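You operate a simulated robot arm through the tools that you are given. There is no shell and no other tool. Be economical: measure what you need, move in short steps, check, and stop when the job is done.

Carry out the task below with a simulated robot arm. There is one attempt and no reset: what you move stays moved.

Task
Fetch the white cap and set it on top of the sealer tin. Then put the blue sample on the lane riser top. Then fetch the oil bottle and stand it on top of the brass block. Then put the rod keeper in the silver drip tray. Then put the drain plug on the drip rack top. Then fetch the blue pad and set it on the lane table top. Then put the long bolt on the pack table top away on the tooling table top. Then put the drain cup on the air bench top away on the drop shelf top. Keep to this order. Set down upright: oil bottle, rod keeper.

The check looks at the end state, three seconds after you hand in, the way a careful person would. Anything else that was tipped, shoved, dropped, spilled or broken makes it a failure. Lids that push on must go on centred and level and be pressed home; caps that screw on are set level and turned clockwise until they are tight.

Robot
A 7-joint arm with a two-finger parallel gripper on a trunk, on a base that drives. Base frame: it is fixed to the floor where the robot stands at the start and does not move with it; the origin is under the middle of the robot, x ahead of it, y to its left, z up; the surface under the hand at the start is at about z = 0.85. Readings come in m, degrees, newtons and seconds.
Its first joint turns from -166.0 to 166.0 degrees. Places, roughly: blue pad (12x12x5 cm) [1.4, -2.8, 0.2]; blue sample (5x4x10 cm) [0.9, 0.4, 0.9]; brass block (17x8x3 cm) [1.7, 0.4, 0.9]; drain cup (12x9x8 cm) [5.4, -14.9, 0.9]; drain plug (4x4x8 cm) [1.1, 2.7, 0.9]; drip rack top [-1, 2.4, 0.8]; drip tray (27x20x13 cm) [1.3, 0.1, 0.9]; drop shelf top (80x15 cm) [6.2, -15.12, 0.9]; lane riser top (15x154 cm) [1.88, -3.04, 1.22]; lane table top [1.6, -3, 0.8]; long bolt (4x3x9 cm) [0.8, -5.2, 0.8]; oil bottle [1.25, 0.5, 1]; rod keeper (5x9x8 cm) [1.5, 0.3, 0.9]; sealer tin [1.25, 0.5, 1.25]; tooling table top [-3.6, 0.2, 0.8]; white cap (4x4x4 cm) [0.5, 0, 0.9]. Payload 3.43 kg.
The TCP is the grasp point between the finger pads, 0.03 m short of the fingertips. In the tool frame z runs along the fingers and y along their closing line. The gripper opens to 0.094 m. The fingers are 0.028 m wide and 0.01 m thick; the gripper's body (0.05 by 0.096 m) begins 0.055 m behind the TCP.
Orientation is that of the tool frame in the base frame, as a unit quaternion [w, x, y, z]. With the fingers straight down and closing along the base's y, the tool's x points along the base's -x, its y along +y and its z along -z.

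Tools
- The arm moves only by the tool play_rows. Its argument "series" is text: rows parted by semicolons, each of 7 numbers parted by spaces: the shift along the base's x, y, z in m, then the turn, a rotation vector about the base's x, y, z in degrees, then the finger opening in m, from 0 to 0.094. In form: tx ty tz rx ry rz jaw; .... A call has 1 to 12 rows; each row shifts and turns the commanded pose from where the row before left it. Rows are played at 5 a second. More than 0.05 m and 8.6 degrees between two rows, or a gripper value outside its range, and nothing of the call is played. A pose out of reach is approached as far as the arm can. The call stops where the force on the tool passes 40 N (or 10 N more than at its start, if that is more) or the arm is blocked; 0.2 s more then pass. The fingers move at their own pace (about 0.045 m/s each) and stop on an object; they squeeze with about 22 N. The grip force told is the motor's: it shows also when the fingers shut on nothing. Time passes only in rows, and 0.2 s behind the last, so rows that do not move let the fingers close. It gives the time, the measured TCP pose, the force on the tool (base axes), the opening and the grip force at its end, in the units of the frame above (readings bear some noise), with the torque about the TCP (base axes, N m) and any sound that the robot's microphone picked up, and new pictures: "show" is both (left out), scene, wrist or none.
- Cameras (640 x 400 px; columns grow to the right, rows downward): "scene" is now at [0.0319, 0.2137, 1.4211]; the picture's right is [-0.15, -0.99, 0.00], its down [-0.25, 0.04, -0.97] and it looks along [0.96, -0.14, -0.26] (base axes); focal length 228 px, centre (320, 200). "wrist" rides on the gripper at [0.076, 0.014, -0.103] in the tool frame; the picture's right is [-0.18, 0.98, 0.00], its down [-0.75, -0.14, -0.64] and it looks along [-0.63, -0.12, 0.77] (tool axes); focal length 243 px, centre (320, 200). There is no depth. A picture from a camera that has moved, and an enlarged one, comes with that camera's place and axes in the base frame and with its lens.
- base_move(legs): drives the robot by 1 to 6 legs, each [ahead, turn to the left] in m and degrees, along the robot's own axes; the way and the turn of a leg run together, so that a leg with both is an arc; at most 1.5 m and 180 degrees a leg. The arm and the cameras ride along, it lands a little off, and it stops where it bumps. It gives what a move gives, and a new picture of the scene camera.
- head_to(pan, tilt): turns the head with the scene camera to pan (to the left, within 120 degrees either way) and tilt (down, from -29 to 69), counted from straight ahead of the robot. It gives what a move gives, and a new picture of the scene camera.
- close_up(camera, box): a new picture of the part [left, top, right, bottom] of that camera's present view, enlarged. No time passes.
- sign_off(): hands the job in; it is judged then, once.

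Work in short steps. Places have to be worked out from the pictures, the camera data and where the tool is seen: move nearer, look again, correct. Check each grasp and each placing, and mend what went wrong. You have 483 turns and 360 pictures in all, those below and enlarged ones among them. Open the gripper and draw the arm clear of the work before you hand the job in, unless the task says otherwise; then end with one line.

The tools are called as name(argument=value, ...) on one line, values as JSON. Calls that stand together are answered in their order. play_rows: Moves the arm, as the interface text tells. Its arguments: {"type":"object","properties":{"series":{"type":"string"},"show":{"type":"string","enum":["both","scene","wrist","none"]}},"required":["series"]} The other tools are called the same way: base_move (legs) drives the base; head_to (pan, tilt) turns the head that bears the scene camera; close_up (camera, box) takes an enlarged picture of a part of a camera's view; sign_off () hands the job in.

At the start:

```text
time: 0.0
tool_pos: [0.5226, 0.2796, 1.4755]
tool_rot: [0.0, -0.003, 1.0, 0.0]
ft_force: [-0.3, 0.4, -0.1]
wrist_torque: [0.0, -0.08, 0.03]
finger_gap: 0.0943
grasp_force: 0.0
robot x, y, heading: [-0.001, -0.0079, -0.1]
head pan, tilt: [-8.4, 14.7]
```

scene: 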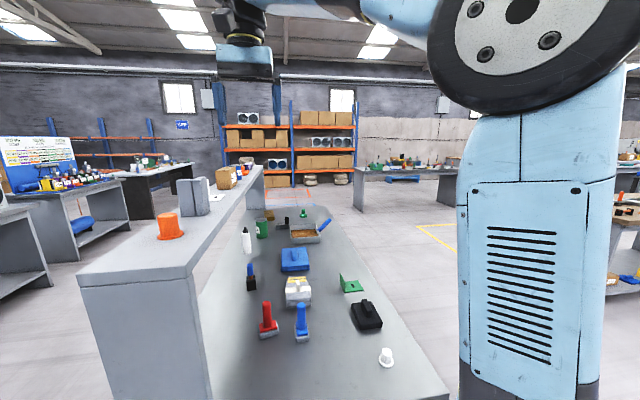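
wrist: 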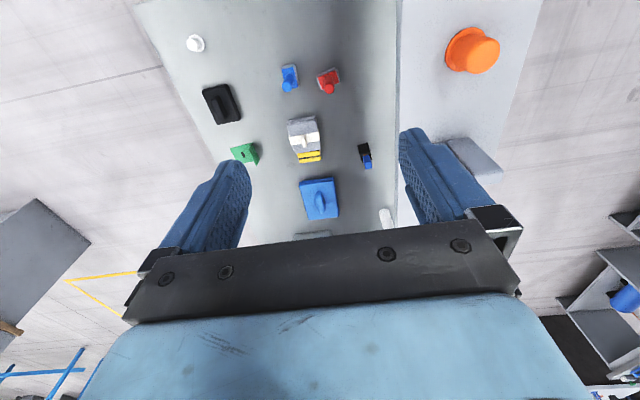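

I'll begin by enlarging the view of the bench and riser to identify the objects.

close_up(camera="scene", box=[150, 150, 310, 250])

close_up(camera="scene", box=[220, 200, 420, 380])

```text
4.00 times, centred on (230, 200) of scene
camera zoom: at [0.0319, 0.2137, 1.4211], right [-0.15, -0.99, 0.0], down [-0.25, 0.04, -0.97], along [0.96, -0.14, -0.26], focal length 912 px, centre (680, 200)
```

zoom: 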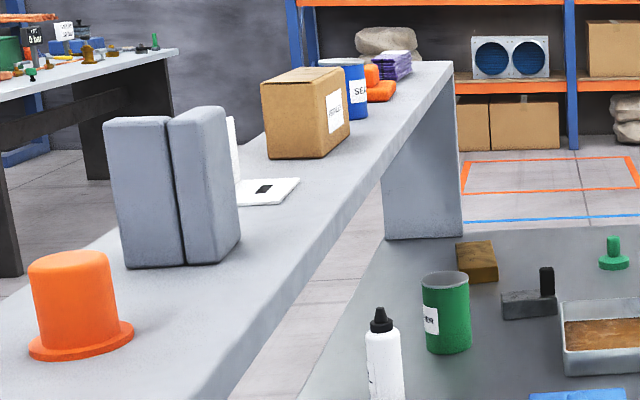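

```text
2.22 times, centred on (320, 290) of scene
camera zoom: at [0.0319, 0.2137, 1.4211], right [-0.15, -0.99, 0.0], down [-0.25, 0.04, -0.97], along [0.96, -0.14, -0.26], focal length 507 px, centre (320, 0)
```

zoom: 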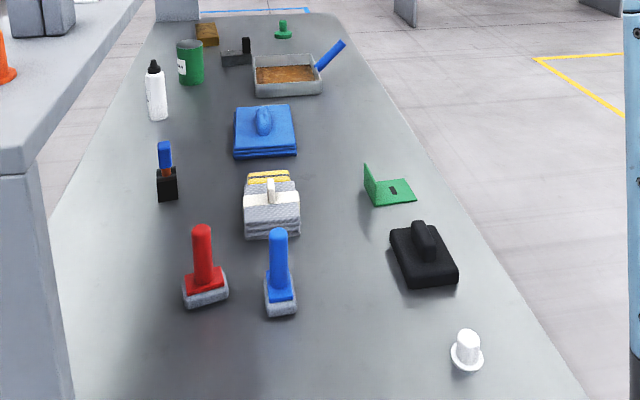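

The bench items match the list: the white cap is near (0.47, -0.02) and the blue tin stands on the riser. I'll pan the head around to learn the surroundings.

head_to(pan=50, tilt=20)

head_to(pan=110, tilt=20)

head_to(pan=-70, tilt=20)

head_to(pan=-118, tilt=20)

```text
time: 1.3
tool_pos: [0.5223, 0.2784, 1.4763]
tool_rot: [0.0, -0.003, 1.0, -0.001]
ft_force: [0.5, 0.2, 0.7]
wrist_torque: [-0.01, -0.02, -0.01]
finger_gap: 0.094
grasp_force: 0.1
robot x, y, heading: [-0.0005, -0.0122, -0.2]
head pan, tilt: [50.0, 20.0]
camera scene: at [-0.0006, 0.2986, 1.4125], right [0.77, -0.64, 0.0], down [-0.22, -0.26, -0.94], along [0.6, 0.72, -0.34], focal length 228 px, centre (320, 200)
```

scene: 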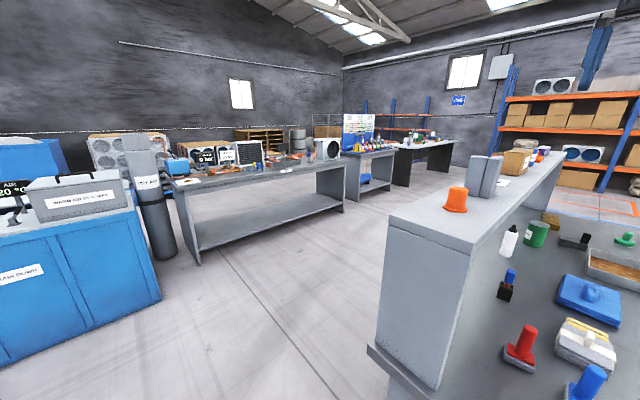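

```text
time: 2.6
tool_pos: [0.5235, 0.2812, 1.4756]
tool_rot: [0.0, -0.004, 1.0, 0.0]
ft_force: [0.5, -0.8, 0.3]
wrist_torque: [0.0, 0.02, 0.01]
finger_gap: 0.0941
grasp_force: 0.1
robot x, y, heading: [0.0002, -0.009, 0.2]
head pan, tilt: [110.0, 20.0]
camera scene: at [-0.0923, 0.3148, 1.4126], right [0.94, 0.34, 0.0], down [0.12, -0.32, -0.94], along [-0.32, 0.88, -0.34], focal length 228 px, centre (320, 200)
```

scene: 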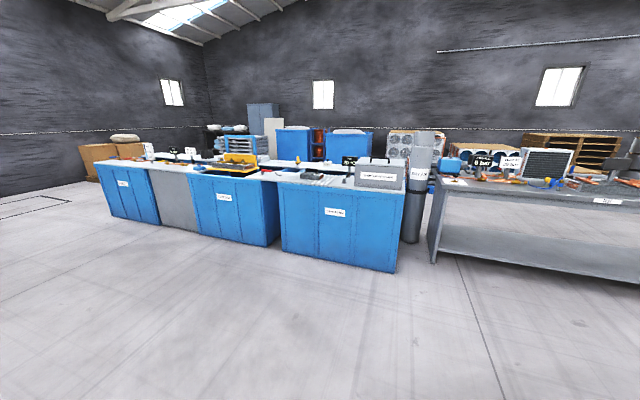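

```text
time: 5.3
tool_pos: [0.5226, 0.2787, 1.4772]
tool_rot: [0.0, -0.003, 1.0, -0.001]
ft_force: [-1.3, 0.3, 0.3]
wrist_torque: [0.02, -0.02, 0.0]
finger_gap: 0.0939
grasp_force: 0.2
robot x, y, heading: [-0.0037, -0.0083, 0.3]
head pan, tilt: [-70.0, 20.0]
camera scene: at [-0.0285, 0.1398, 1.4125], right [-0.94, -0.34, 0.0], down [-0.12, 0.32, -0.94], along [0.32, -0.88, -0.34], focal length 228 px, centre (320, 200)
```

scene: 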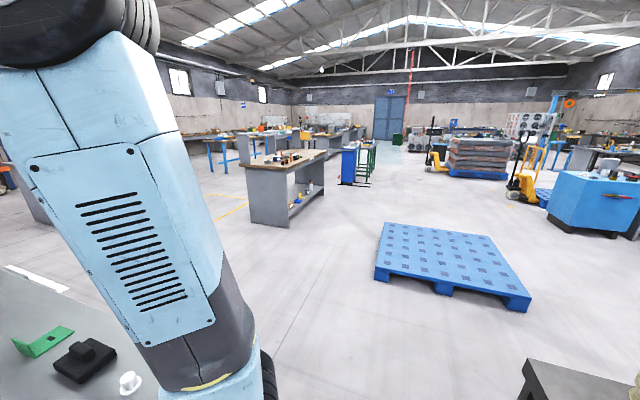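

```text
time: 6.4
tool_pos: [0.5227, 0.2796, 1.4774]
tool_rot: [0.0, -0.003, 1.0, 0.0]
ft_force: [0.2, -0.4, 0.1]
wrist_torque: [0.01, -0.01, 0.01]
finger_gap: 0.0939
grasp_force: 0.2
robot x, y, heading: [-0.0, -0.005, -0.1]
head pan, tilt: [-118.0, 20.0]
camera scene: at [-0.1041, 0.1449, 1.4126], right [-0.88, 0.47, 0.0], down [0.16, 0.3, -0.94], along [-0.44, -0.83, -0.34], focal length 228 px, centre (320, 200)
```

scene: 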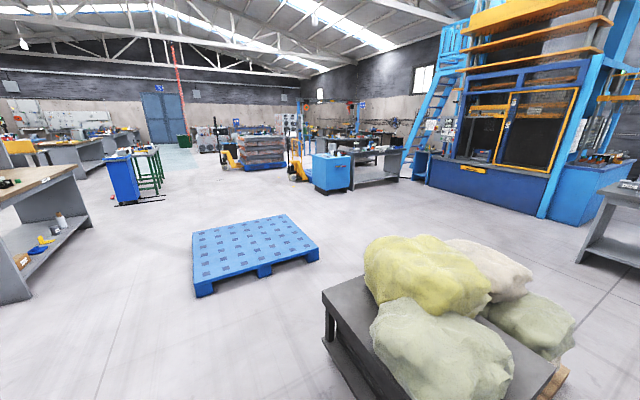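

Surroundings are clear on the left side of the riser. I'll back up a little to bring the cap into comfortable reach and look down at it.

base_move(legs=[[-0.2, 0]])

head_to(pan=-15, tilt=35)

```text
time: 8.0
tool_pos: [0.3231, 0.2792, 1.4771]
tool_rot: [-0.001, -0.004, 1.0, 0.0]
ft_force: [0.0, 0.3, 0.4]
wrist_torque: [0.02, 0.04, -0.02]
finger_gap: 0.0939
grasp_force: 0.0
robot x, y, heading: [-0.2002, -0.0068, -0.2]
head pan, tilt: [-118.0, 20.0]
camera scene: at [-0.3034, 0.1449, 1.4126], right [-0.88, 0.47, 0.0], down [0.16, 0.3, -0.94], along [-0.44, -0.83, -0.34], focal length 228 px, centre (320, 200)
```

scene: 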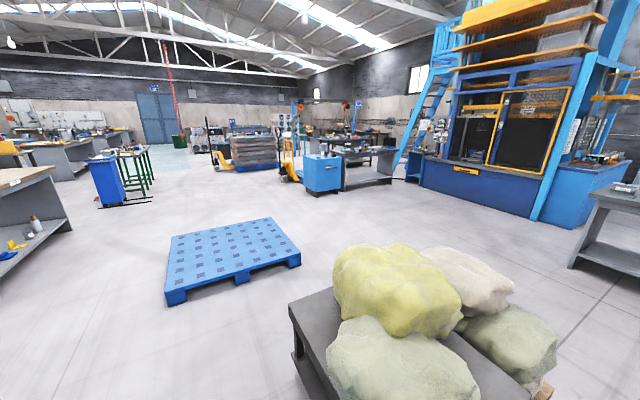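

```text
time: 9.8
tool_pos: [0.3235, 0.2789, 1.4759]
tool_rot: [-0.001, -0.003, 1.0, 0.0]
ft_force: [-0.9, -0.4, 0.5]
wrist_torque: [0.0, 0.0, 0.01]
finger_gap: 0.0944
grasp_force: 0.0
robot x, y, heading: [-0.202, -0.0063, -0.0]
head pan, tilt: [-15.0, 35.0]
camera scene: at [-0.1748, 0.2043, 1.3887], right [-0.26, -0.97, 0.0], down [-0.55, 0.15, -0.82], along [0.79, -0.21, -0.57], focal length 228 px, centre (320, 200)
```

scene: 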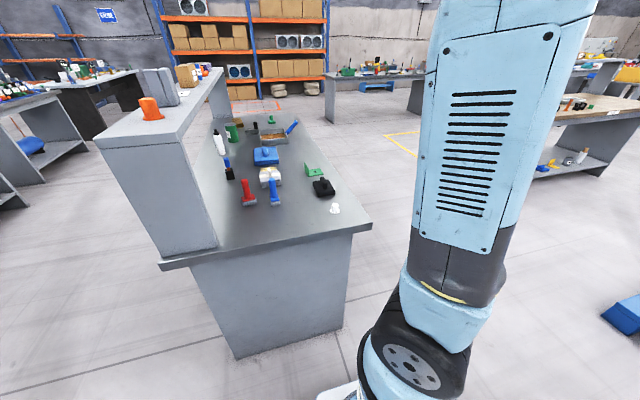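

Cap at about (0.472, -0.027). I move the gripper toward a point 0.23 m above it.

play_rows(series=".0135 -.028 -.034 0 0 0 .094;.0135 -.028 -.034 0 0 0 .094;.0135 -.028 -.034 0 0 0 .094;.0135 -.028 -.034 0 0 0 .094;.0135 -.028 -.034 0 0 0 .094;.0135 -.028 -.034 0 0 0 .094;.0135 -.028 -.034 0 0 0 .094;.0135 -.028 -.034 0 0 0 .094;.0135 -.028 -.034 0 0 0 .094;.0135 -.028 -.034 0 0 0 .094;.0135 -.028 -.034 0 0 0 .094", show="both")

```text
time: 12.2
tool_pos: [0.4709, -0.0294, 1.1034]
tool_rot: [0.0, -0.004, 1.0, 0.0]
ft_force: [-0.3, 1.0, 0.3]
wrist_torque: [-0.03, -0.04, 0.0]
finger_gap: 0.0941
grasp_force: 0.0
robot x, y, heading: [-0.2018, -0.0075, -0.4]
head pan, tilt: [-15.0, 35.0]
camera scene: at [-0.1751, 0.2046, 1.3886], right [-0.26, -0.97, 0.0], down [-0.55, 0.15, -0.82], along [0.79, -0.21, -0.57], focal length 228 px, centre (320, 200)
camera wrist: at [0.3945, -0.015, 1.2055], right [0.18, 0.98, 0.0], down [0.75, -0.14, 0.64], along [0.63, -0.11, -0.77], focal length 243 px, centre (320, 200)
```

scene: 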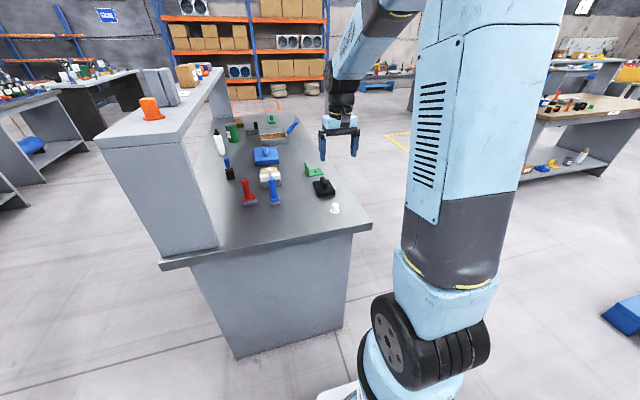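
wrist: 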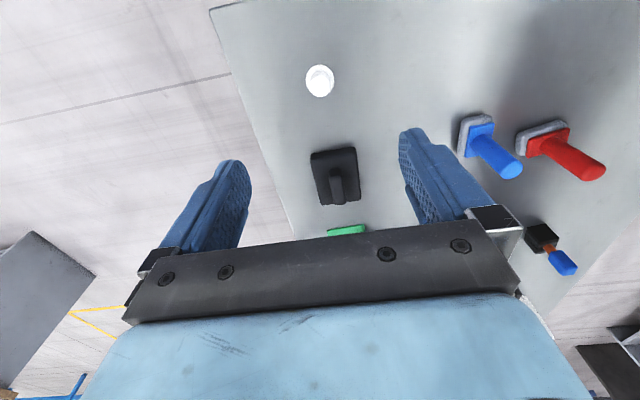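

Cap estimate agrees from the wrist camera at (0.473, -0.029). A zoom will show its shape.

close_up(camera="wrist", box=[280, 55, 360, 105])

play_rows(series="0.0005 0 -.05 0 0 0 .094;.0005 0 -.05 0 0 0 .094;0 0 -.03 0 0 0 .094", show="both")

```text
8.00 times, centred on (320, 80) of wrist
camera zoom: at [0.3945, -0.015, 1.2055], right [0.18, 0.98, 0.0], down [0.75, -0.14, 0.64], along [0.63, -0.11, -0.77], focal length 1941 px, centre (320, 1160)
```

zoom: 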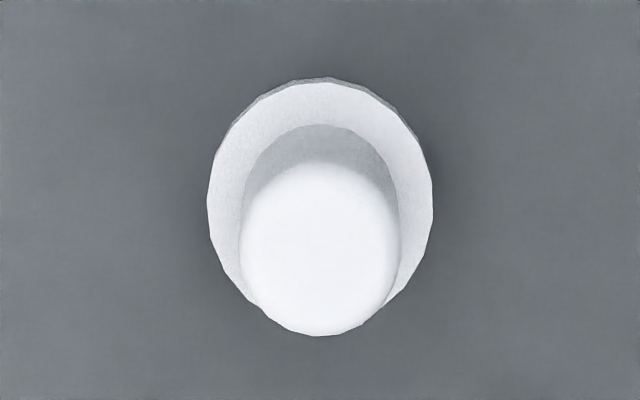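

```text
time: 13.0
tool_pos: [0.4732, -0.0289, 0.9727]
tool_rot: [0.0, -0.003, 1.0, 0.0]
ft_force: [-0.5, 0.8, 1.2]
wrist_torque: [0.01, -0.03, 0.0]
finger_gap: 0.094
grasp_force: 0.0
robot x, y, heading: [-0.2003, -0.0085, 0.1]
head pan, tilt: [-15.0, 35.0]
camera scene: at [-0.1749, 0.2043, 1.3887], right [-0.26, -0.97, 0.0], down [-0.55, 0.15, -0.82], along [0.79, -0.21, -0.57], focal length 228 px, centre (320, 200)
camera wrist: at [0.3966, -0.0155, 1.0756], right [0.18, 0.98, 0.0], down [0.75, -0.14, 0.64], along [0.63, -0.11, -0.77], focal length 243 px, centre (320, 200)
```

scene: 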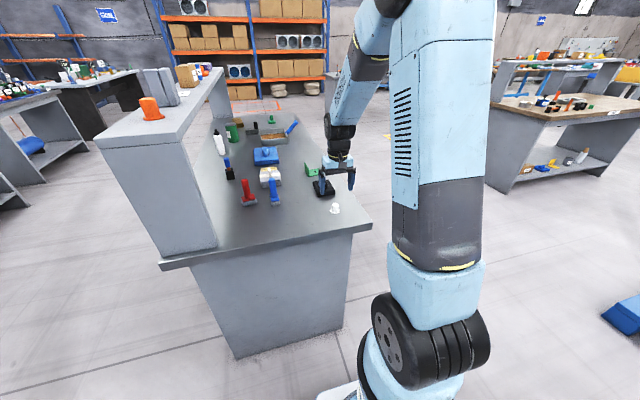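
wrist: 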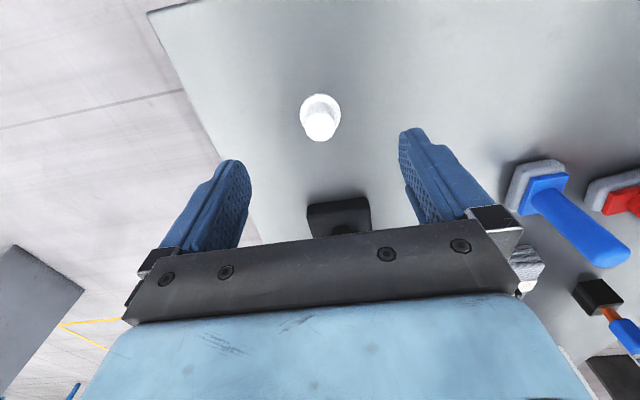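

Refined cap centre (0.477, -0.029). I'll descend so the tips stay just above the flange and grip the knob.

play_rows(series="0.002 0 -.04 0 0 0 .094;.001 0 -.037 0 0 0 .094;0 0 0 0 0 0 .094", show="wrist")

```text
time: 13.8
tool_pos: [0.4762, -0.029, 0.8942]
tool_rot: [0.0, -0.004, 1.0, 0.0]
ft_force: [0.9, -0.9, -0.5]
wrist_torque: [0.0, 0.0, 0.01]
finger_gap: 0.0942
grasp_force: 0.2
robot x, y, heading: [-0.2017, -0.0052, -0.2]
head pan, tilt: [-15.0, 35.0]
camera wrist: at [0.3986, -0.015, 0.9978], right [0.18, 0.98, 0.0], down [0.75, -0.14, 0.64], along [0.63, -0.11, -0.77], focal length 243 px, centre (320, 200)
```

wrist: 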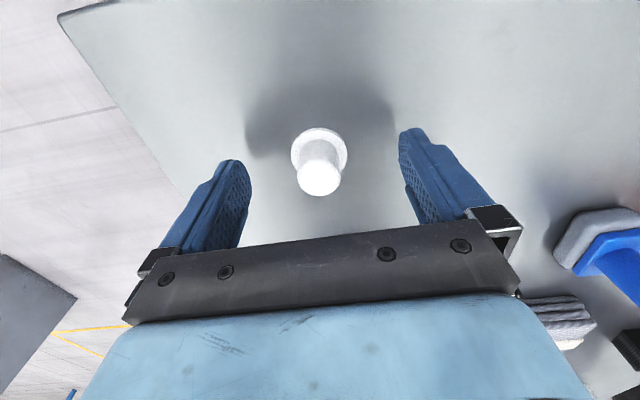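

Centred around the knob; now close the gripper.

play_rows(series="-.001 0 0 0 0 0 .06;0 0 0 0 0 0 .03;0 0 0 0 0 0 .01;0 0 0 0 0 0 .01;0 0 0 0 0 0 .01", show="wrist")

```text
time: 15.0
tool_pos: [0.4754, -0.0286, 0.8956]
tool_rot: [0.0, -0.004, 1.0, 0.0]
ft_force: [0.3, 0.5, 0.1]
wrist_torque: [0.0, -0.01, -0.01]
finger_gap: 0.0241
grasp_force: 22.2
robot x, y, heading: [-0.1967, -0.009, -0.2]
head pan, tilt: [-15.0, 35.0]
camera wrist: at [0.398, -0.015, 0.9982], right [0.18, 0.98, 0.0], down [0.75, -0.14, 0.64], along [0.63, -0.11, -0.77], focal length 243 px, centre (320, 200)
```

wrist: 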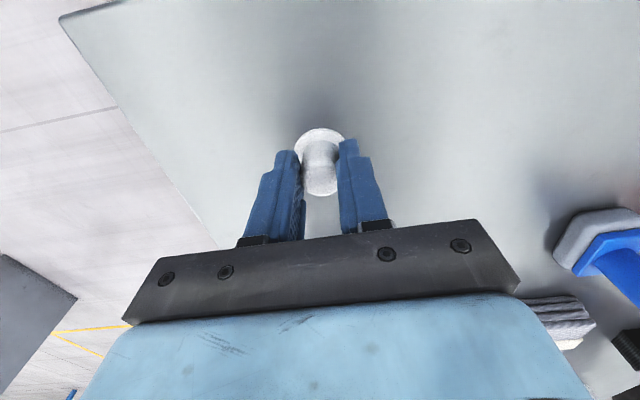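

Grip holds (24 mm, 22 N). Lift straight to about z = 1.5 for travelling.

play_rows(series="0 0 .05 0 0 0 .01;0 0 .05 0 0 0 .01;0 0 .05 0 0 0 .01;0 0 .05 0 0 0 .01;0 0 .05 0 0 0 .01;0 0 .05 0 0 0 .01;0 0 .05 0 0 0 .01;0 0 .05 0 0 0 .01;0 0 .05 0 0 0 .01;0 0 .05 0 0 0 .01;0 0 .05 0 0 0 .01;0 0 .05 0 0 0 .01", show="wrist")

```text
time: 17.6
tool_pos: [0.476, -0.0273, 1.4959]
tool_rot: [0.0, -0.004, 1.0, -0.001]
ft_force: [0.6, 0.1, 0.2]
wrist_torque: [0.0, -0.01, 0.01]
finger_gap: 0.0241
grasp_force: 22.2
robot x, y, heading: [-0.198, -0.0089, 0.0]
head pan, tilt: [-15.0, 35.0]
camera wrist: at [0.3996, -0.0144, 1.5989], right [0.18, 0.98, 0.0], down [0.76, -0.14, 0.64], along [0.63, -0.11, -0.77], focal length 243 px, centre (320, 200)
```

wrist: 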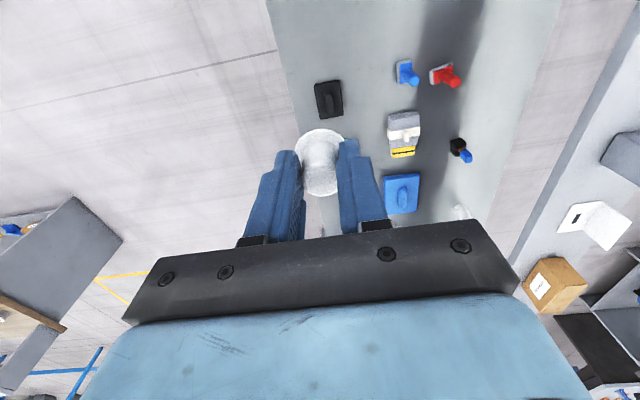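

Cap is secure. I drive round to the left side of the riser: turn left, ahead, turn right, then along it.

base_move(legs=[[0, 90], [1.2, 0], [0, -90], [1.3, 0]])

head_to(pan=-60, tilt=20)

```text
time: 19.8
tool_pos: [0.4219, 0.2596, 1.4967]
tool_rot: [-0.001, -0.221, 0.975, 0.0]
ft_force: [0.2, -0.3, -0.4]
wrist_torque: [-0.01, 0.04, 0.02]
finger_gap: 0.0241
grasp_force: 21.8
robot x, y, heading: [-0.1907, -0.0342, 24.9]
head pan, tilt: [-15.0, 35.0]
stopped in leg 1: the robot was blocked; the commanded pose is now the measured one
camera scene: at [-0.2549, 0.1682, 1.3887], right [0.17, -0.98, 0.0], down [-0.57, -0.1, -0.82], along [0.81, 0.14, -0.57], focal length 228 px, centre (320, 200)
```

scene: 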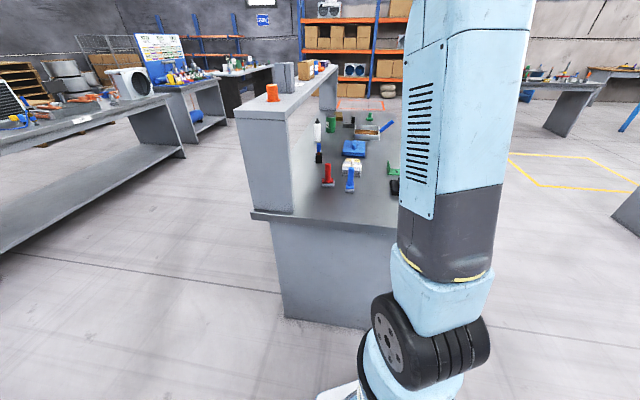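

```text
time: 20.9
tool_pos: [0.421, 0.2584, 1.497]
tool_rot: [0.0, -0.222, 0.975, 0.0]
ft_force: [-0.2, 0.2, -0.1]
wrist_torque: [0.02, -0.03, -0.01]
finger_gap: 0.024
grasp_force: 22.2
robot x, y, heading: [-0.1855, -0.0326, 24.8]
head pan, tilt: [-60.0, 20.0]
camera scene: at [-0.2656, 0.0997, 1.4125], right [-0.57, -0.82, 0.0], down [-0.28, 0.2, -0.94], along [0.77, -0.54, -0.34], focal length 228 px, centre (320, 200)
```

scene: 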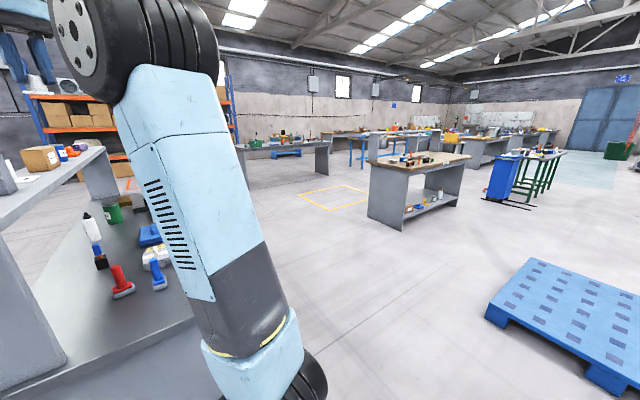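

The turn was blocked at 25°. I look down beside the robot to see what it touches.

head_to(pan=-110, tilt=60)

head_to(pan=10, tilt=65)

```text
time: 22.1
tool_pos: [0.4217, 0.2582, 1.4969]
tool_rot: [0.0, -0.222, 0.975, -0.001]
ft_force: [0.1, -0.2, 0.2]
wrist_torque: [0.03, -0.02, 0.02]
finger_gap: 0.0241
grasp_force: 22.2
robot x, y, heading: [-0.1902, -0.0387, 24.8]
head pan, tilt: [-110.0, 60.0]
camera scene: at [-0.3361, 0.0867, 1.3545], right [-1.0, -0.09, 0.0], down [-0.08, 0.86, -0.5], along [0.04, -0.5, -0.87], focal length 228 px, centre (320, 200)
```

scene: 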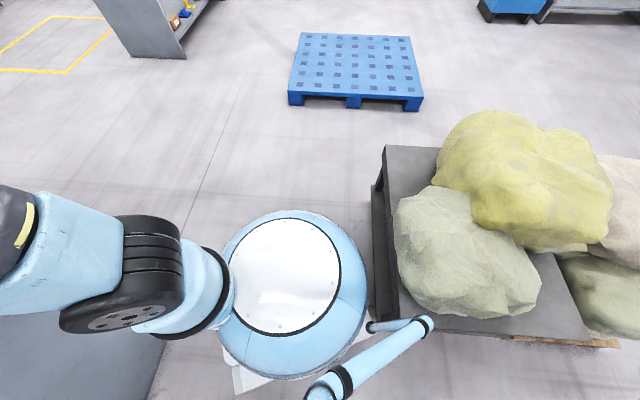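

```text
time: 24.1
tool_pos: [0.4217, 0.259, 1.4965]
tool_rot: [0.0, -0.222, 0.975, 0.001]
ft_force: [0.2, -0.6, -0.6]
wrist_torque: [0.02, 0.01, 0.03]
finger_gap: 0.0241
grasp_force: 21.6
robot x, y, heading: [-0.1887, -0.0346, 24.8]
head pan, tilt: [10.0, 65.0]
camera scene: at [-0.2921, 0.1879, 1.3488], right [0.57, -0.82, 0.0], down [-0.74, -0.52, -0.42], along [0.35, 0.24, -0.91], focal length 228 px, centre (320, 200)
```

scene: 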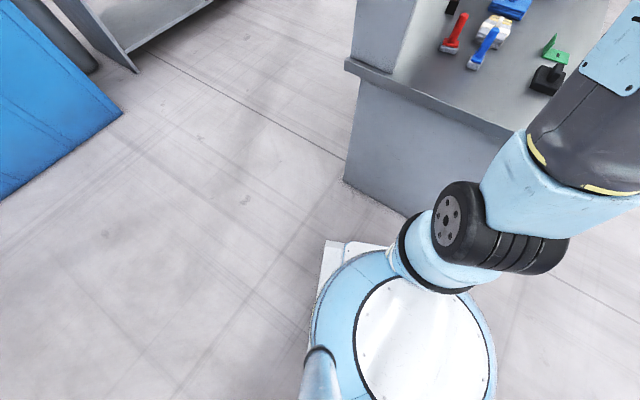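

The robot's rear was touching the pallet behind it. I move forward a bit along the current heading, then finish the left turn between pallet and bench.

base_move(legs=[[0.14, 0], [0, 65]])

```text
time: 28.4
tool_pos: [-0.0265, 0.7058, 1.497]
tool_rot: [0.0, -0.688, 0.726, 0.0]
ft_force: [0.6, 0.0, -0.1]
wrist_torque: [-0.02, 0.03, 0.02]
finger_gap: 0.0241
grasp_force: 21.7
robot x, y, heading: [0.0124, 0.0253, 88.1]
head pan, tilt: [10.0, 65.0]
stopped in leg 2: the robot was blocked; the commanded pose is now the measured one
camera scene: at [-0.2313, 0.0316, 1.3489], right [0.99, 0.14, 0.0], down [0.13, -0.9, -0.42], along [-0.06, 0.42, -0.91], focal length 228 px, centre (320, 200)
```

scene: 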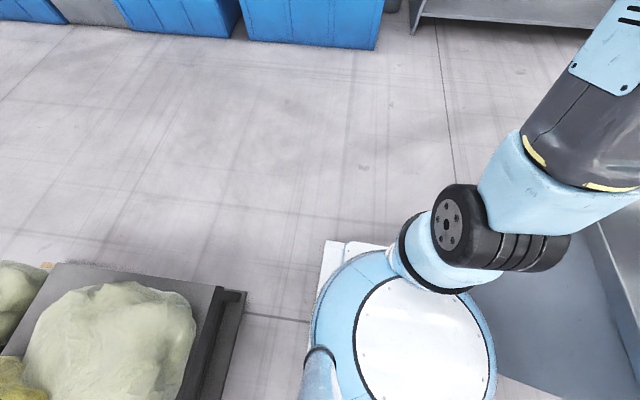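

Almost at 90°, now free to drive ahead past the bench corner.

base_move(legs=[[1.15, 0], [0, -88], [1.2, 0]])

head_to(pan=-60, tilt=20)

```text
time: 37.4
tool_pos: [0.652, 1.502, 1.4975]
tool_rot: [0.0, -0.184, 0.983, 0.0]
ft_force: [0.0, 0.1, -0.4]
wrist_torque: [-0.03, -0.02, -0.01]
finger_gap: 0.0236
grasp_force: 22.0
robot x, y, heading: [0.0109, 1.2527, 20.7]
head pan, tilt: [10.0, 65.0]
stopped in leg 2: the robot was blocked; the commanded pose is now the measured one
camera scene: at [-0.0741, 1.4831, 1.3488], right [0.51, -0.86, 0.0], down [-0.78, -0.46, -0.42], along [0.36, 0.21, -0.91], focal length 228 px, centre (320, 200)
```

scene: 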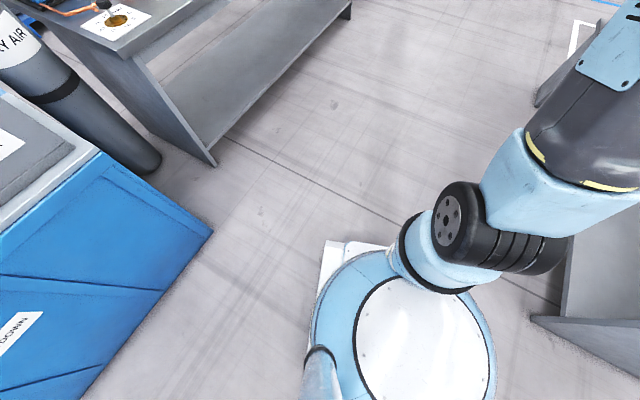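

```text
time: 38.8
tool_pos: [0.6516, 1.5024, 1.4973]
tool_rot: [-0.001, -0.185, 0.983, 0.0]
ft_force: [0.0, -0.1, 0.7]
wrist_torque: [0.02, 0.02, -0.03]
finger_gap: 0.024
grasp_force: 21.5
robot x, y, heading: [0.0127, 1.2507, 20.6]
head pan, tilt: [-60.0, 20.0]
camera scene: at [-0.054, 1.3932, 1.4125], right [-0.63, -0.77, 0.0], down [-0.27, 0.22, -0.94], along [0.73, -0.6, -0.34], focal length 228 px, centre (320, 200)
```

scene: 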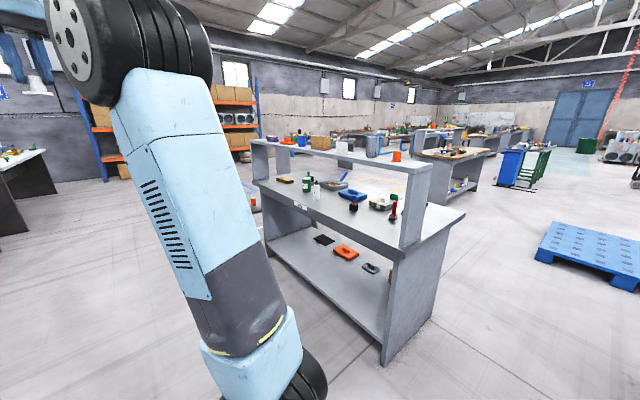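

Blocked again at 21°. Look at both sides and behind.

head_to(pan=118, tilt=45)

head_to(pan=-118, tilt=45)

```text
time: 41.4
tool_pos: [0.6508, 1.5019, 1.4983]
tool_rot: [0.0, -0.185, 0.983, -0.001]
ft_force: [0.7, -0.4, 0.9]
wrist_torque: [-0.02, 0.02, -0.02]
finger_gap: 0.0232
grasp_force: 22.3
robot x, y, heading: [0.0146, 1.2507, 20.6]
head pan, tilt: [118.0, 45.0]
camera scene: at [-0.187, 1.506, 1.3739], right [0.66, 0.75, 0.0], down [0.53, -0.47, -0.71], along [-0.53, 0.47, -0.71], focal length 228 px, centre (320, 200)
```

scene: 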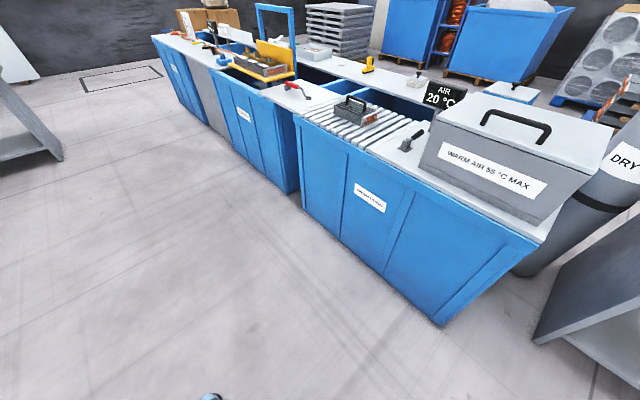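

```text
time: 44.8
tool_pos: [0.6508, 1.5013, 1.4979]
tool_rot: [-0.001, -0.183, 0.983, 0.0]
ft_force: [0.2, 1.4, -0.2]
wrist_torque: [-0.02, 0.03, 0.0]
finger_gap: 0.0229
grasp_force: 22.4
robot x, y, heading: [0.0148, 1.252, 20.4]
head pan, tilt: [-118.0, 45.0]
camera scene: at [-0.1365, 1.3715, 1.3739], right [-0.99, 0.13, 0.0], down [0.09, 0.7, -0.71], along [-0.09, -0.7, -0.71], focal length 228 px, centre (320, 200)
```

scene: 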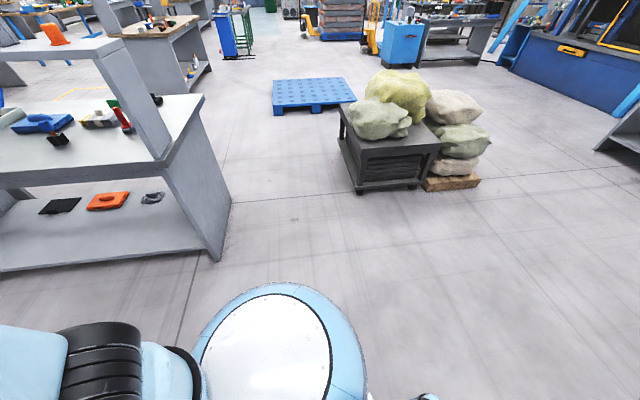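

Nothing visibly touching; I retry the rest of the turn.

base_move(legs=[[0, -20.5]])

```text
time: 46.4
tool_pos: [0.6999, 1.2651, 1.4978]
tool_rot: [0.0, -0.007, 1.0, 0.0]
ft_force: [0.3, 0.1, 0.4]
wrist_torque: [0.01, -0.02, 0.0]
finger_gap: 0.023
grasp_force: 21.9
robot x, y, heading: [0.0145, 1.2785, 0.7]
head pan, tilt: [-118.0, 45.0]
camera scene: at [-0.086, 1.4398, 1.374], right [-0.89, 0.46, 0.0], down [0.33, 0.63, -0.71], along [-0.33, -0.63, -0.71], focal length 228 px, centre (320, 200)
```

scene: 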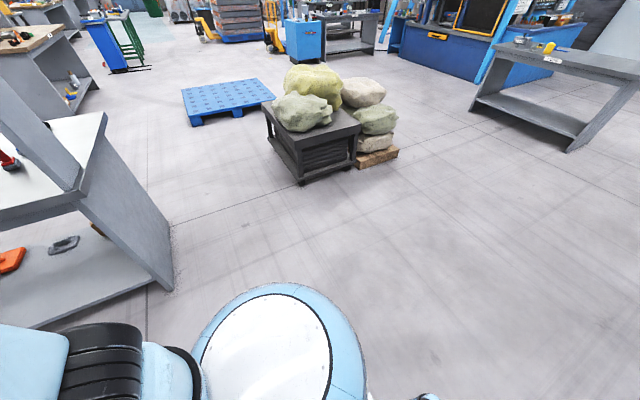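

Turn worked. Now along the bench, then turn right in two halves to face it.

base_move(legs=[[1.24, 0], [0, -45], [0, -45.5]])

head_to(pan=-5, tilt=25)

```text
time: 56.6
tool_pos: [1.4904, 0.6322, 1.4976]
tool_rot: [0.003, 0.573, 0.82, -0.003]
ft_force: [1.0, 0.2, 0.0]
wrist_torque: [0.0, 0.03, 0.0]
finger_gap: 0.023
grasp_force: 22.0
robot x, y, heading: [1.3549, 1.3146, -72.2]
head pan, tilt: [-118.0, 45.0]
stopped in leg 3: the robot was blocked; the commanded pose is now the measured one
camera scene: at [1.4766, 1.459, 1.3739], right [0.18, 0.98, 0.0], down [0.7, -0.12, -0.71], along [-0.7, 0.12, -0.71], focal length 228 px, centre (320, 200)
```

scene: 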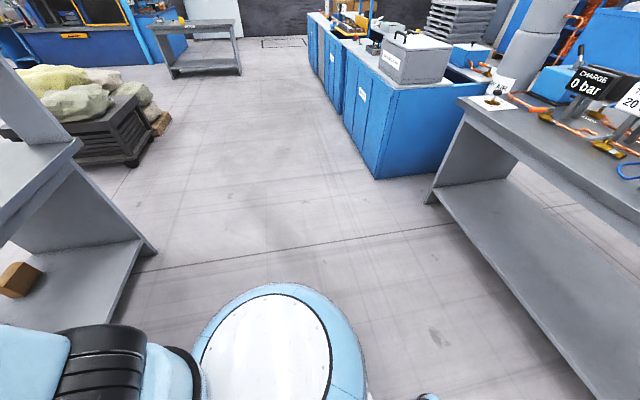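

```text
time: 58.5
tool_pos: [1.4899, 0.6309, 1.4983]
tool_rot: [0.002, 0.573, 0.82, -0.002]
ft_force: [0.0, 0.1, -0.4]
wrist_torque: [0.02, 0.0, 0.01]
finger_gap: 0.0228
grasp_force: 21.7
robot x, y, heading: [1.3557, 1.3167, -72.1]
head pan, tilt: [-5.0, 25.0]
camera scene: at [1.5772, 1.3546, 1.4044], right [-0.97, -0.22, 0.0], down [-0.09, 0.41, -0.91], along [0.2, -0.88, -0.42], focal length 228 px, centre (320, 200)
```

scene: 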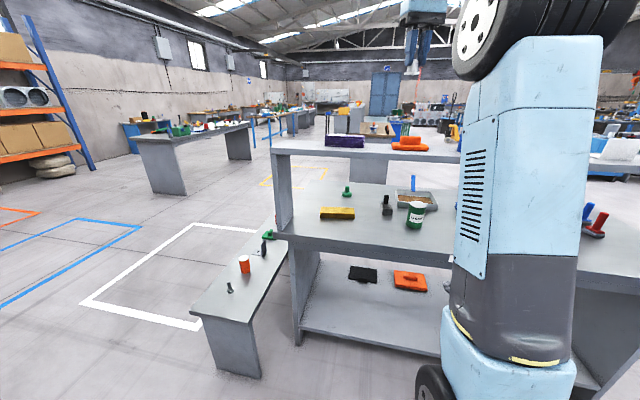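

Continue the remaining turn.

base_move(legs=[[0, -18]])

```text
time: 60.0
tool_pos: [1.2741, 0.6221, 1.4983]
tool_rot: [0.001, 0.693, 0.721, -0.003]
ft_force: [0.1, 0.6, -0.7]
wrist_torque: [-0.01, -0.01, -0.01]
finger_gap: 0.0226
grasp_force: 21.3
robot x, y, heading: [1.3757, 1.3173, -89.9]
head pan, tilt: [-5.0, 25.0]
camera scene: at [1.6002, 1.2833, 1.4044], right [-1.0, 0.09, 0.0], down [0.04, 0.42, -0.91], along [-0.08, -0.9, -0.42], focal length 228 px, centre (320, 200)
```

scene: 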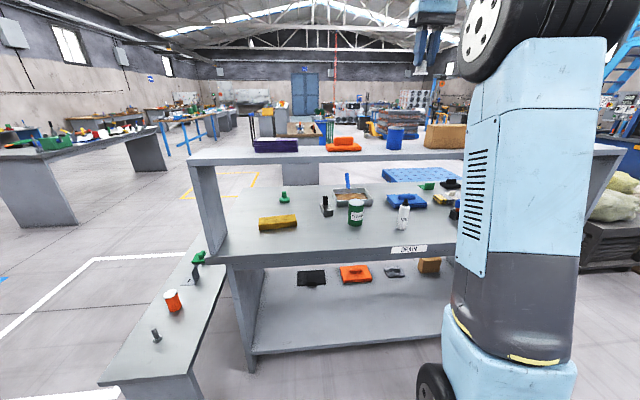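

The blue tin and its riser are in view. Zoom on it to read and locate it.

close_up(camera="scene", box=[340, 110, 440, 172])

close_up(camera="wrist", box=[0, 0, 640, 400])

close_up(camera="scene", box=[250, 165, 450, 290])

```text
6.40 times, centred on (390, 141) of scene
camera zoom: at [1.6002, 1.2833, 1.4044], right [-1.0, 0.09, 0.0], down [0.04, 0.42, -0.91], along [-0.08, -0.9, -0.42], focal length 1459 px, centre (-128, 578)
```

zoom: 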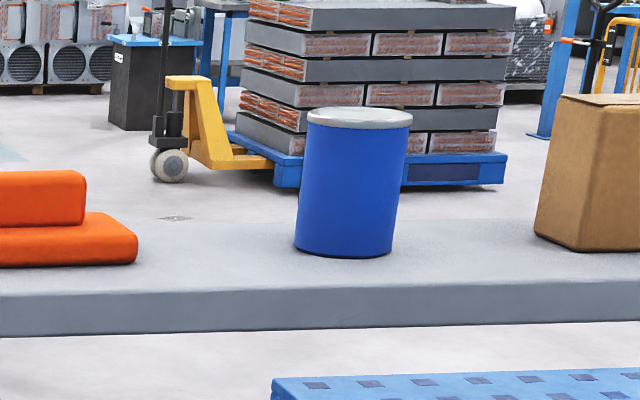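

```text
1.00 times, centred on (320, 200) of wrist (not enlarged: the box is as wide or as high as the picture)
camera zoom: at [1.2848, 0.7002, 1.5994], right [0.99, -0.15, 0.0], down [-0.11, -0.75, 0.65], along [-0.09, -0.64, -0.76], focal length 243 px, centre (320, 200)
```

zoom: 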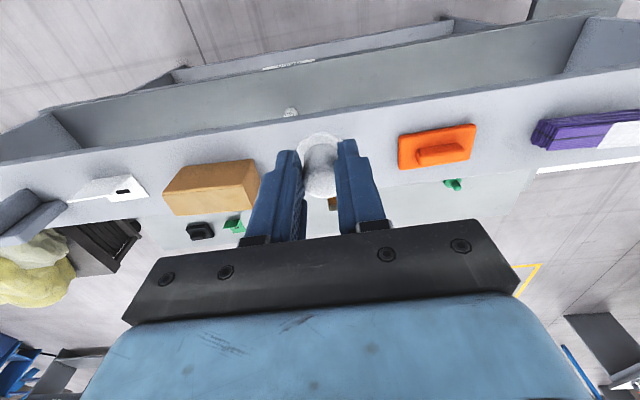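

```text
3.20 times, centred on (350, 228) of scene
camera zoom: at [1.6002, 1.2833, 1.4044], right [-1.0, 0.09, 0.0], down [0.04, 0.42, -0.91], along [-0.08, -0.9, -0.42], focal length 730 px, centre (224, 112)
```

zoom: 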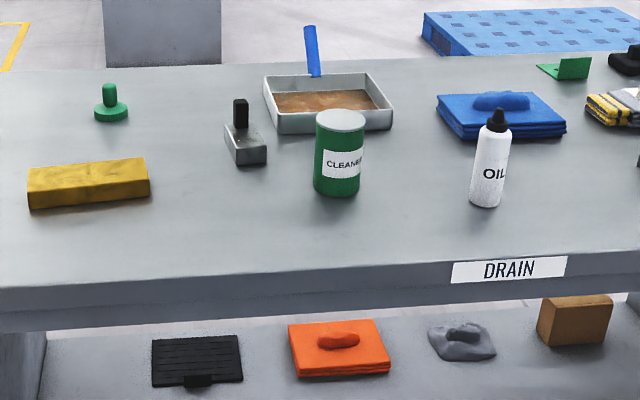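

The white one is OIL; the blue tin's label is seen from the other side. The tin hides behind the gripper in the wrist view, so I shift the tool sideways to see it.

play_rows(series=".04 0 0 0 0 0 .01;.04 0 0 0 0 0 .01;.04 0 0 0 0 0 .01;.03 0 0 0 0 0 .01", show="wrist")

```text
time: 61.0
tool_pos: [1.4238, 0.6227, 1.4964]
tool_rot: [0.001, 0.694, 0.72, -0.003]
ft_force: [-0.7, 0.6, -0.8]
wrist_torque: [0.01, -0.07, 0.03]
finger_gap: 0.0229
grasp_force: 21.4
robot x, y, heading: [1.3767, 1.3159, -89.7]
head pan, tilt: [-5.0, 25.0]
camera wrist: at [1.4348, 0.7012, 1.5994], right [0.99, -0.15, 0.0], down [-0.11, -0.75, 0.65], along [-0.1, -0.64, -0.76], focal length 243 px, centre (320, 200)
```

wrist: 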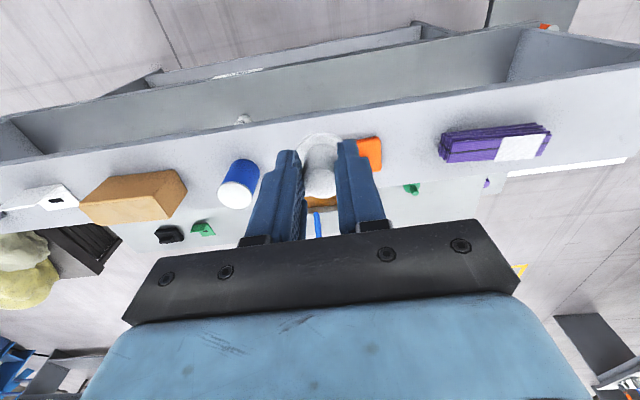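

Triangulated tin top ≈ (1.254, 0.470, 1.288). Move closer beside it for a better fix before placing.

play_rows(series="-.02 -.04 -.02 0 0 0 .01;-.02 -.04 -.02 0 0 0 .01;-.02 -.04 -.02 0 0 0 .01;-.01 -.03 -.02 0 0 0 .01;0 0 0 0 0 0 .01", show="both")

close_up(camera="wrist", box=[150, 100, 310, 200])

close_up(camera="scene", box=[340, 80, 468, 160])

```text
time: 62.2
tool_pos: [1.3529, 0.4719, 1.4168]
tool_rot: [0.001, 0.693, 0.721, -0.004]
ft_force: [-0.2, -0.6, 0.0]
wrist_torque: [0.06, 0.0, 0.0]
finger_gap: 0.0225
grasp_force: 21.4
robot x, y, heading: [1.3751, 1.3146, -89.9]
head pan, tilt: [-5.0, 25.0]
camera scene: at [1.6002, 1.2827, 1.4044], right [-1.0, 0.09, 0.0], down [0.04, 0.42, -0.91], along [-0.08, -0.9, -0.42], focal length 228 px, centre (320, 200)
camera wrist: at [1.3649, 0.5503, 1.5185], right [0.99, -0.15, 0.0], down [-0.11, -0.75, 0.65], along [-0.09, -0.64, -0.76], focal length 243 px, centre (320, 200)
```

scene: 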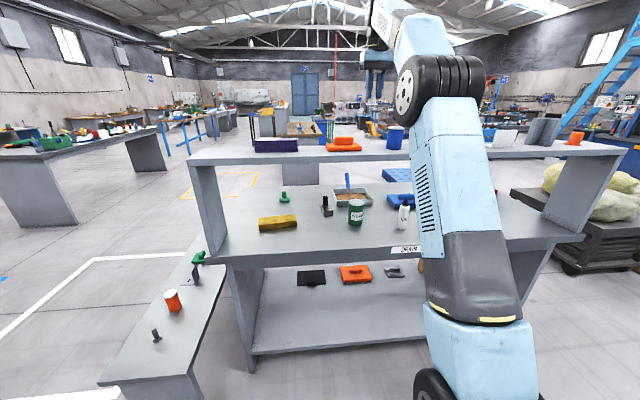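
wrist: 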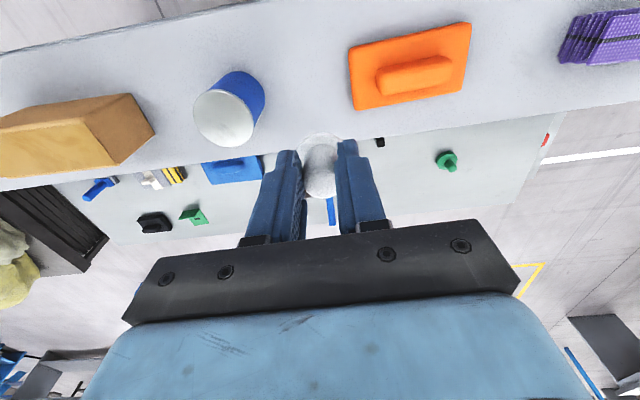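

```text
4.00 times, centred on (230, 150) of wrist
camera zoom: at [1.3649, 0.5503, 1.5185], right [0.99, -0.15, 0.0], down [-0.11, -0.75, 0.65], along [-0.09, -0.64, -0.76], focal length 970 px, centre (680, 400)
```

zoom: 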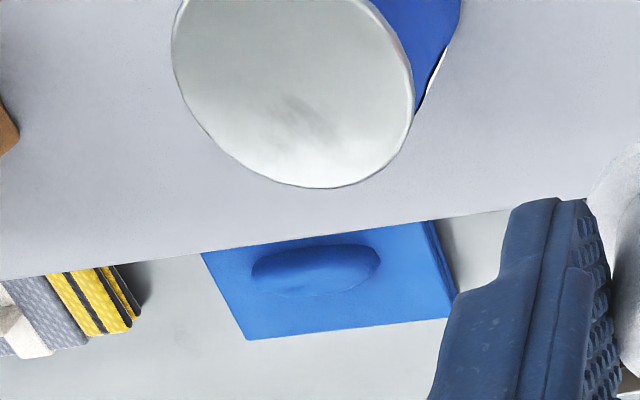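

```text
5.00 times, centred on (404, 120) of scene
camera zoom: at [1.6002, 1.2827, 1.4044], right [-1.0, 0.09, 0.0], down [0.04, 0.42, -0.91], along [-0.08, -0.9, -0.42], focal length 1140 px, centre (-100, 600)
```

zoom: 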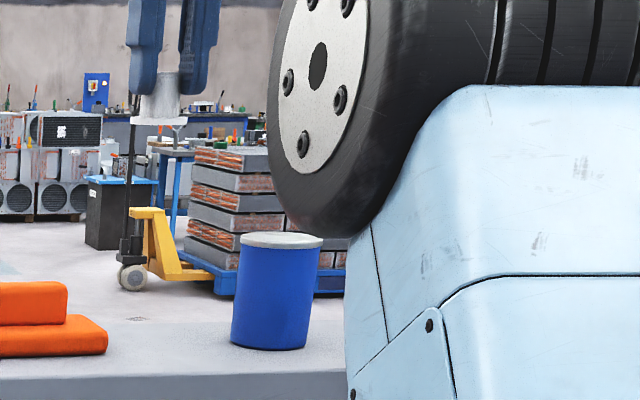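

Tin top centre ≈ (1.257, 0.473), top z ≈ 1.293. I move over it and lower to a small gap.

play_rows(series="-.048 0.0005 0 0 0 0 .01;-.048 0.0005 0 0 0 0 .01;0 0 -.03 0 0 0 .01;0 0 -.027 0 0 0 .01;0 0 0 0 0 0 .01", show="wrist")

close_up(camera="scene", box=[340, 80, 468, 160])

```text
time: 63.4
tool_pos: [1.258, 0.4745, 1.3597]
tool_rot: [0.002, 0.694, 0.72, -0.003]
ft_force: [-0.1, 0.7, -1.8]
wrist_torque: [0.03, -0.02, -0.02]
finger_gap: 0.0231
grasp_force: 21.8
robot x, y, heading: [1.3753, 1.3157, -89.8]
head pan, tilt: [-5.0, 25.0]
camera wrist: at [1.27, 0.5518, 1.4618], right [0.99, -0.15, 0.0], down [-0.11, -0.75, 0.65], along [-0.09, -0.64, -0.76], focal length 243 px, centre (320, 200)
```

wrist: 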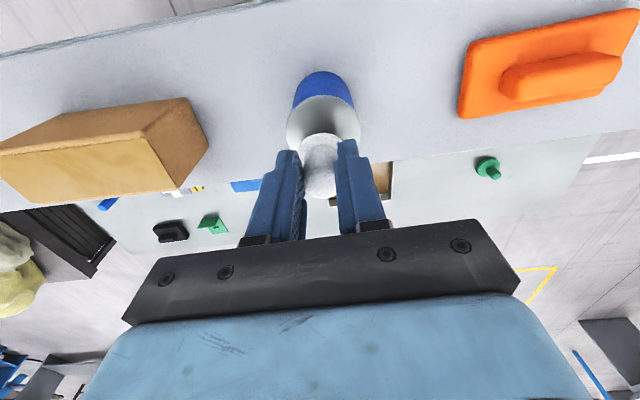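

```text
5.00 times, centred on (404, 120) of scene
camera zoom: at [1.6002, 1.2831, 1.4044], right [-1.0, 0.09, 0.0], down [0.04, 0.42, -0.91], along [-0.08, -0.9, -0.42], focal length 1140 px, centre (-100, 600)
```

zoom: 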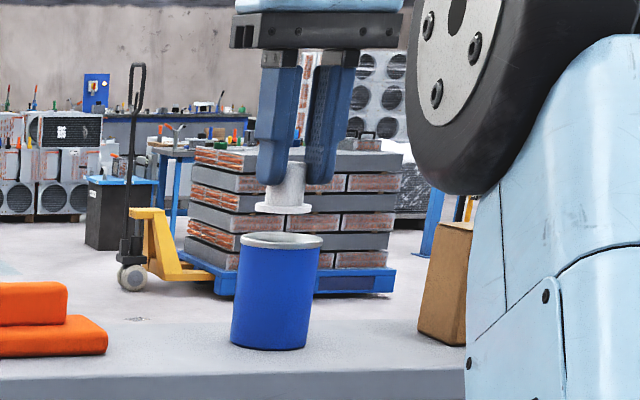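

Aligned well, gap about 2 cm. Lower until light contact.

play_rows(series=".001 .001 -.015 0 0 0 .01;0 0 -.004 0 0 0 .01;0 0 0 0 0 0 .01", show="none")

close_up(camera="scene", box=[372, 115, 420, 145])

```text
time: 64.2
tool_pos: [1.259, 0.4755, 1.3421]
tool_rot: [0.002, 0.693, 0.721, -0.003]
ft_force: [-0.1, -3.6, 16.1]
wrist_torque: [-0.16, 0.01, -0.04]
finger_gap: 0.0227
grasp_force: 22.4
robot x, y, heading: [1.3743, 1.3126, -89.9]
head pan, tilt: [-5.0, 25.0]
```

```text
13.33 times, centred on (396, 130) of scene
camera zoom: at [1.6002, 1.2837, 1.4044], right [-1.0, 0.09, 0.0], down [0.04, 0.42, -0.91], along [-0.08, -0.9, -0.42], focal length 3040 px, centre (-693, 1133)
```

zoom: 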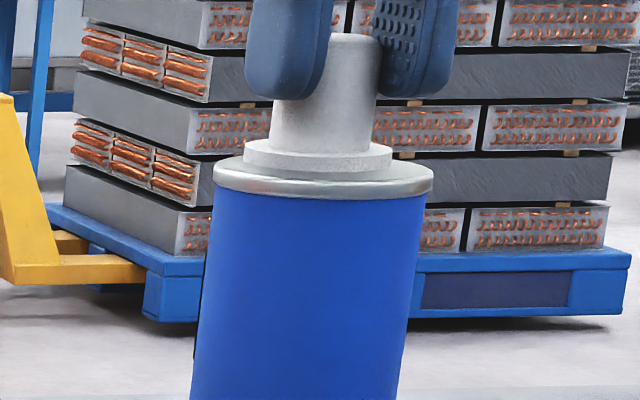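

Contact made (16 N) and centred within 2 mm. Release and rise.

play_rows(series="0 0 .001 0 0 0 .03;0 0 0 0 0 0 .05;0 0 0 0 0 0 .06;0 0 0 0 0 0 .06;0 0 .04 0 0 0 .06;0 0 .05 0 0 0 .06;0 0.03 .03 0 0 0 .06", show="wrist")

close_up(camera="scene", box=[372, 115, 420, 145])

```text
time: 65.8
tool_pos: [1.2616, 0.5174, 1.4577]
tool_rot: [0.015, 0.695, 0.719, -0.017]
ft_force: [3.9, 0.1, 2.2]
wrist_torque: [-0.06, 0.32, -0.01]
finger_gap: 0.06
grasp_force: 0.2
out of reach, approached as far as the arm can: row 6, 7
robot x, y, heading: [1.3725, 1.3152, -90.1]
head pan, tilt: [-5.0, 25.0]
camera wrist: at [1.2725, 0.5996, 1.5588], right [0.99, -0.15, 0.01], down [-0.11, -0.73, 0.67], along [-0.1, -0.67, -0.74], focal length 243 px, centre (320, 200)
```

wrist: 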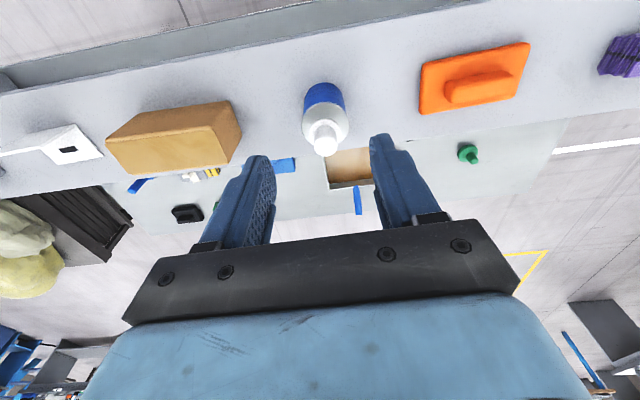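

```text
13.33 times, centred on (396, 130) of scene
camera zoom: at [1.6023, 1.2848, 1.4041], right [-1.0, 0.09, 0.0], down [0.04, 0.42, -0.91], along [-0.08, -0.9, -0.42], focal length 3040 px, centre (-693, 1133)
```

zoom: 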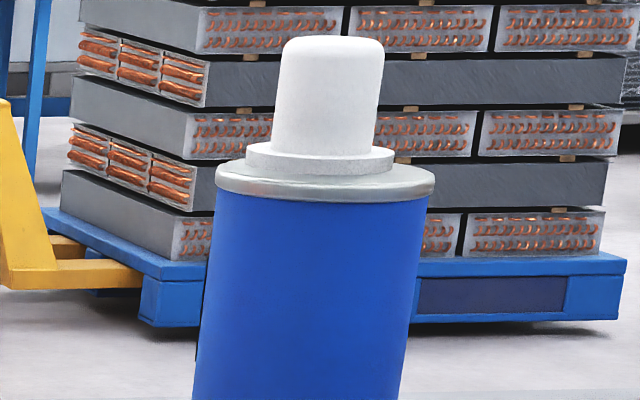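

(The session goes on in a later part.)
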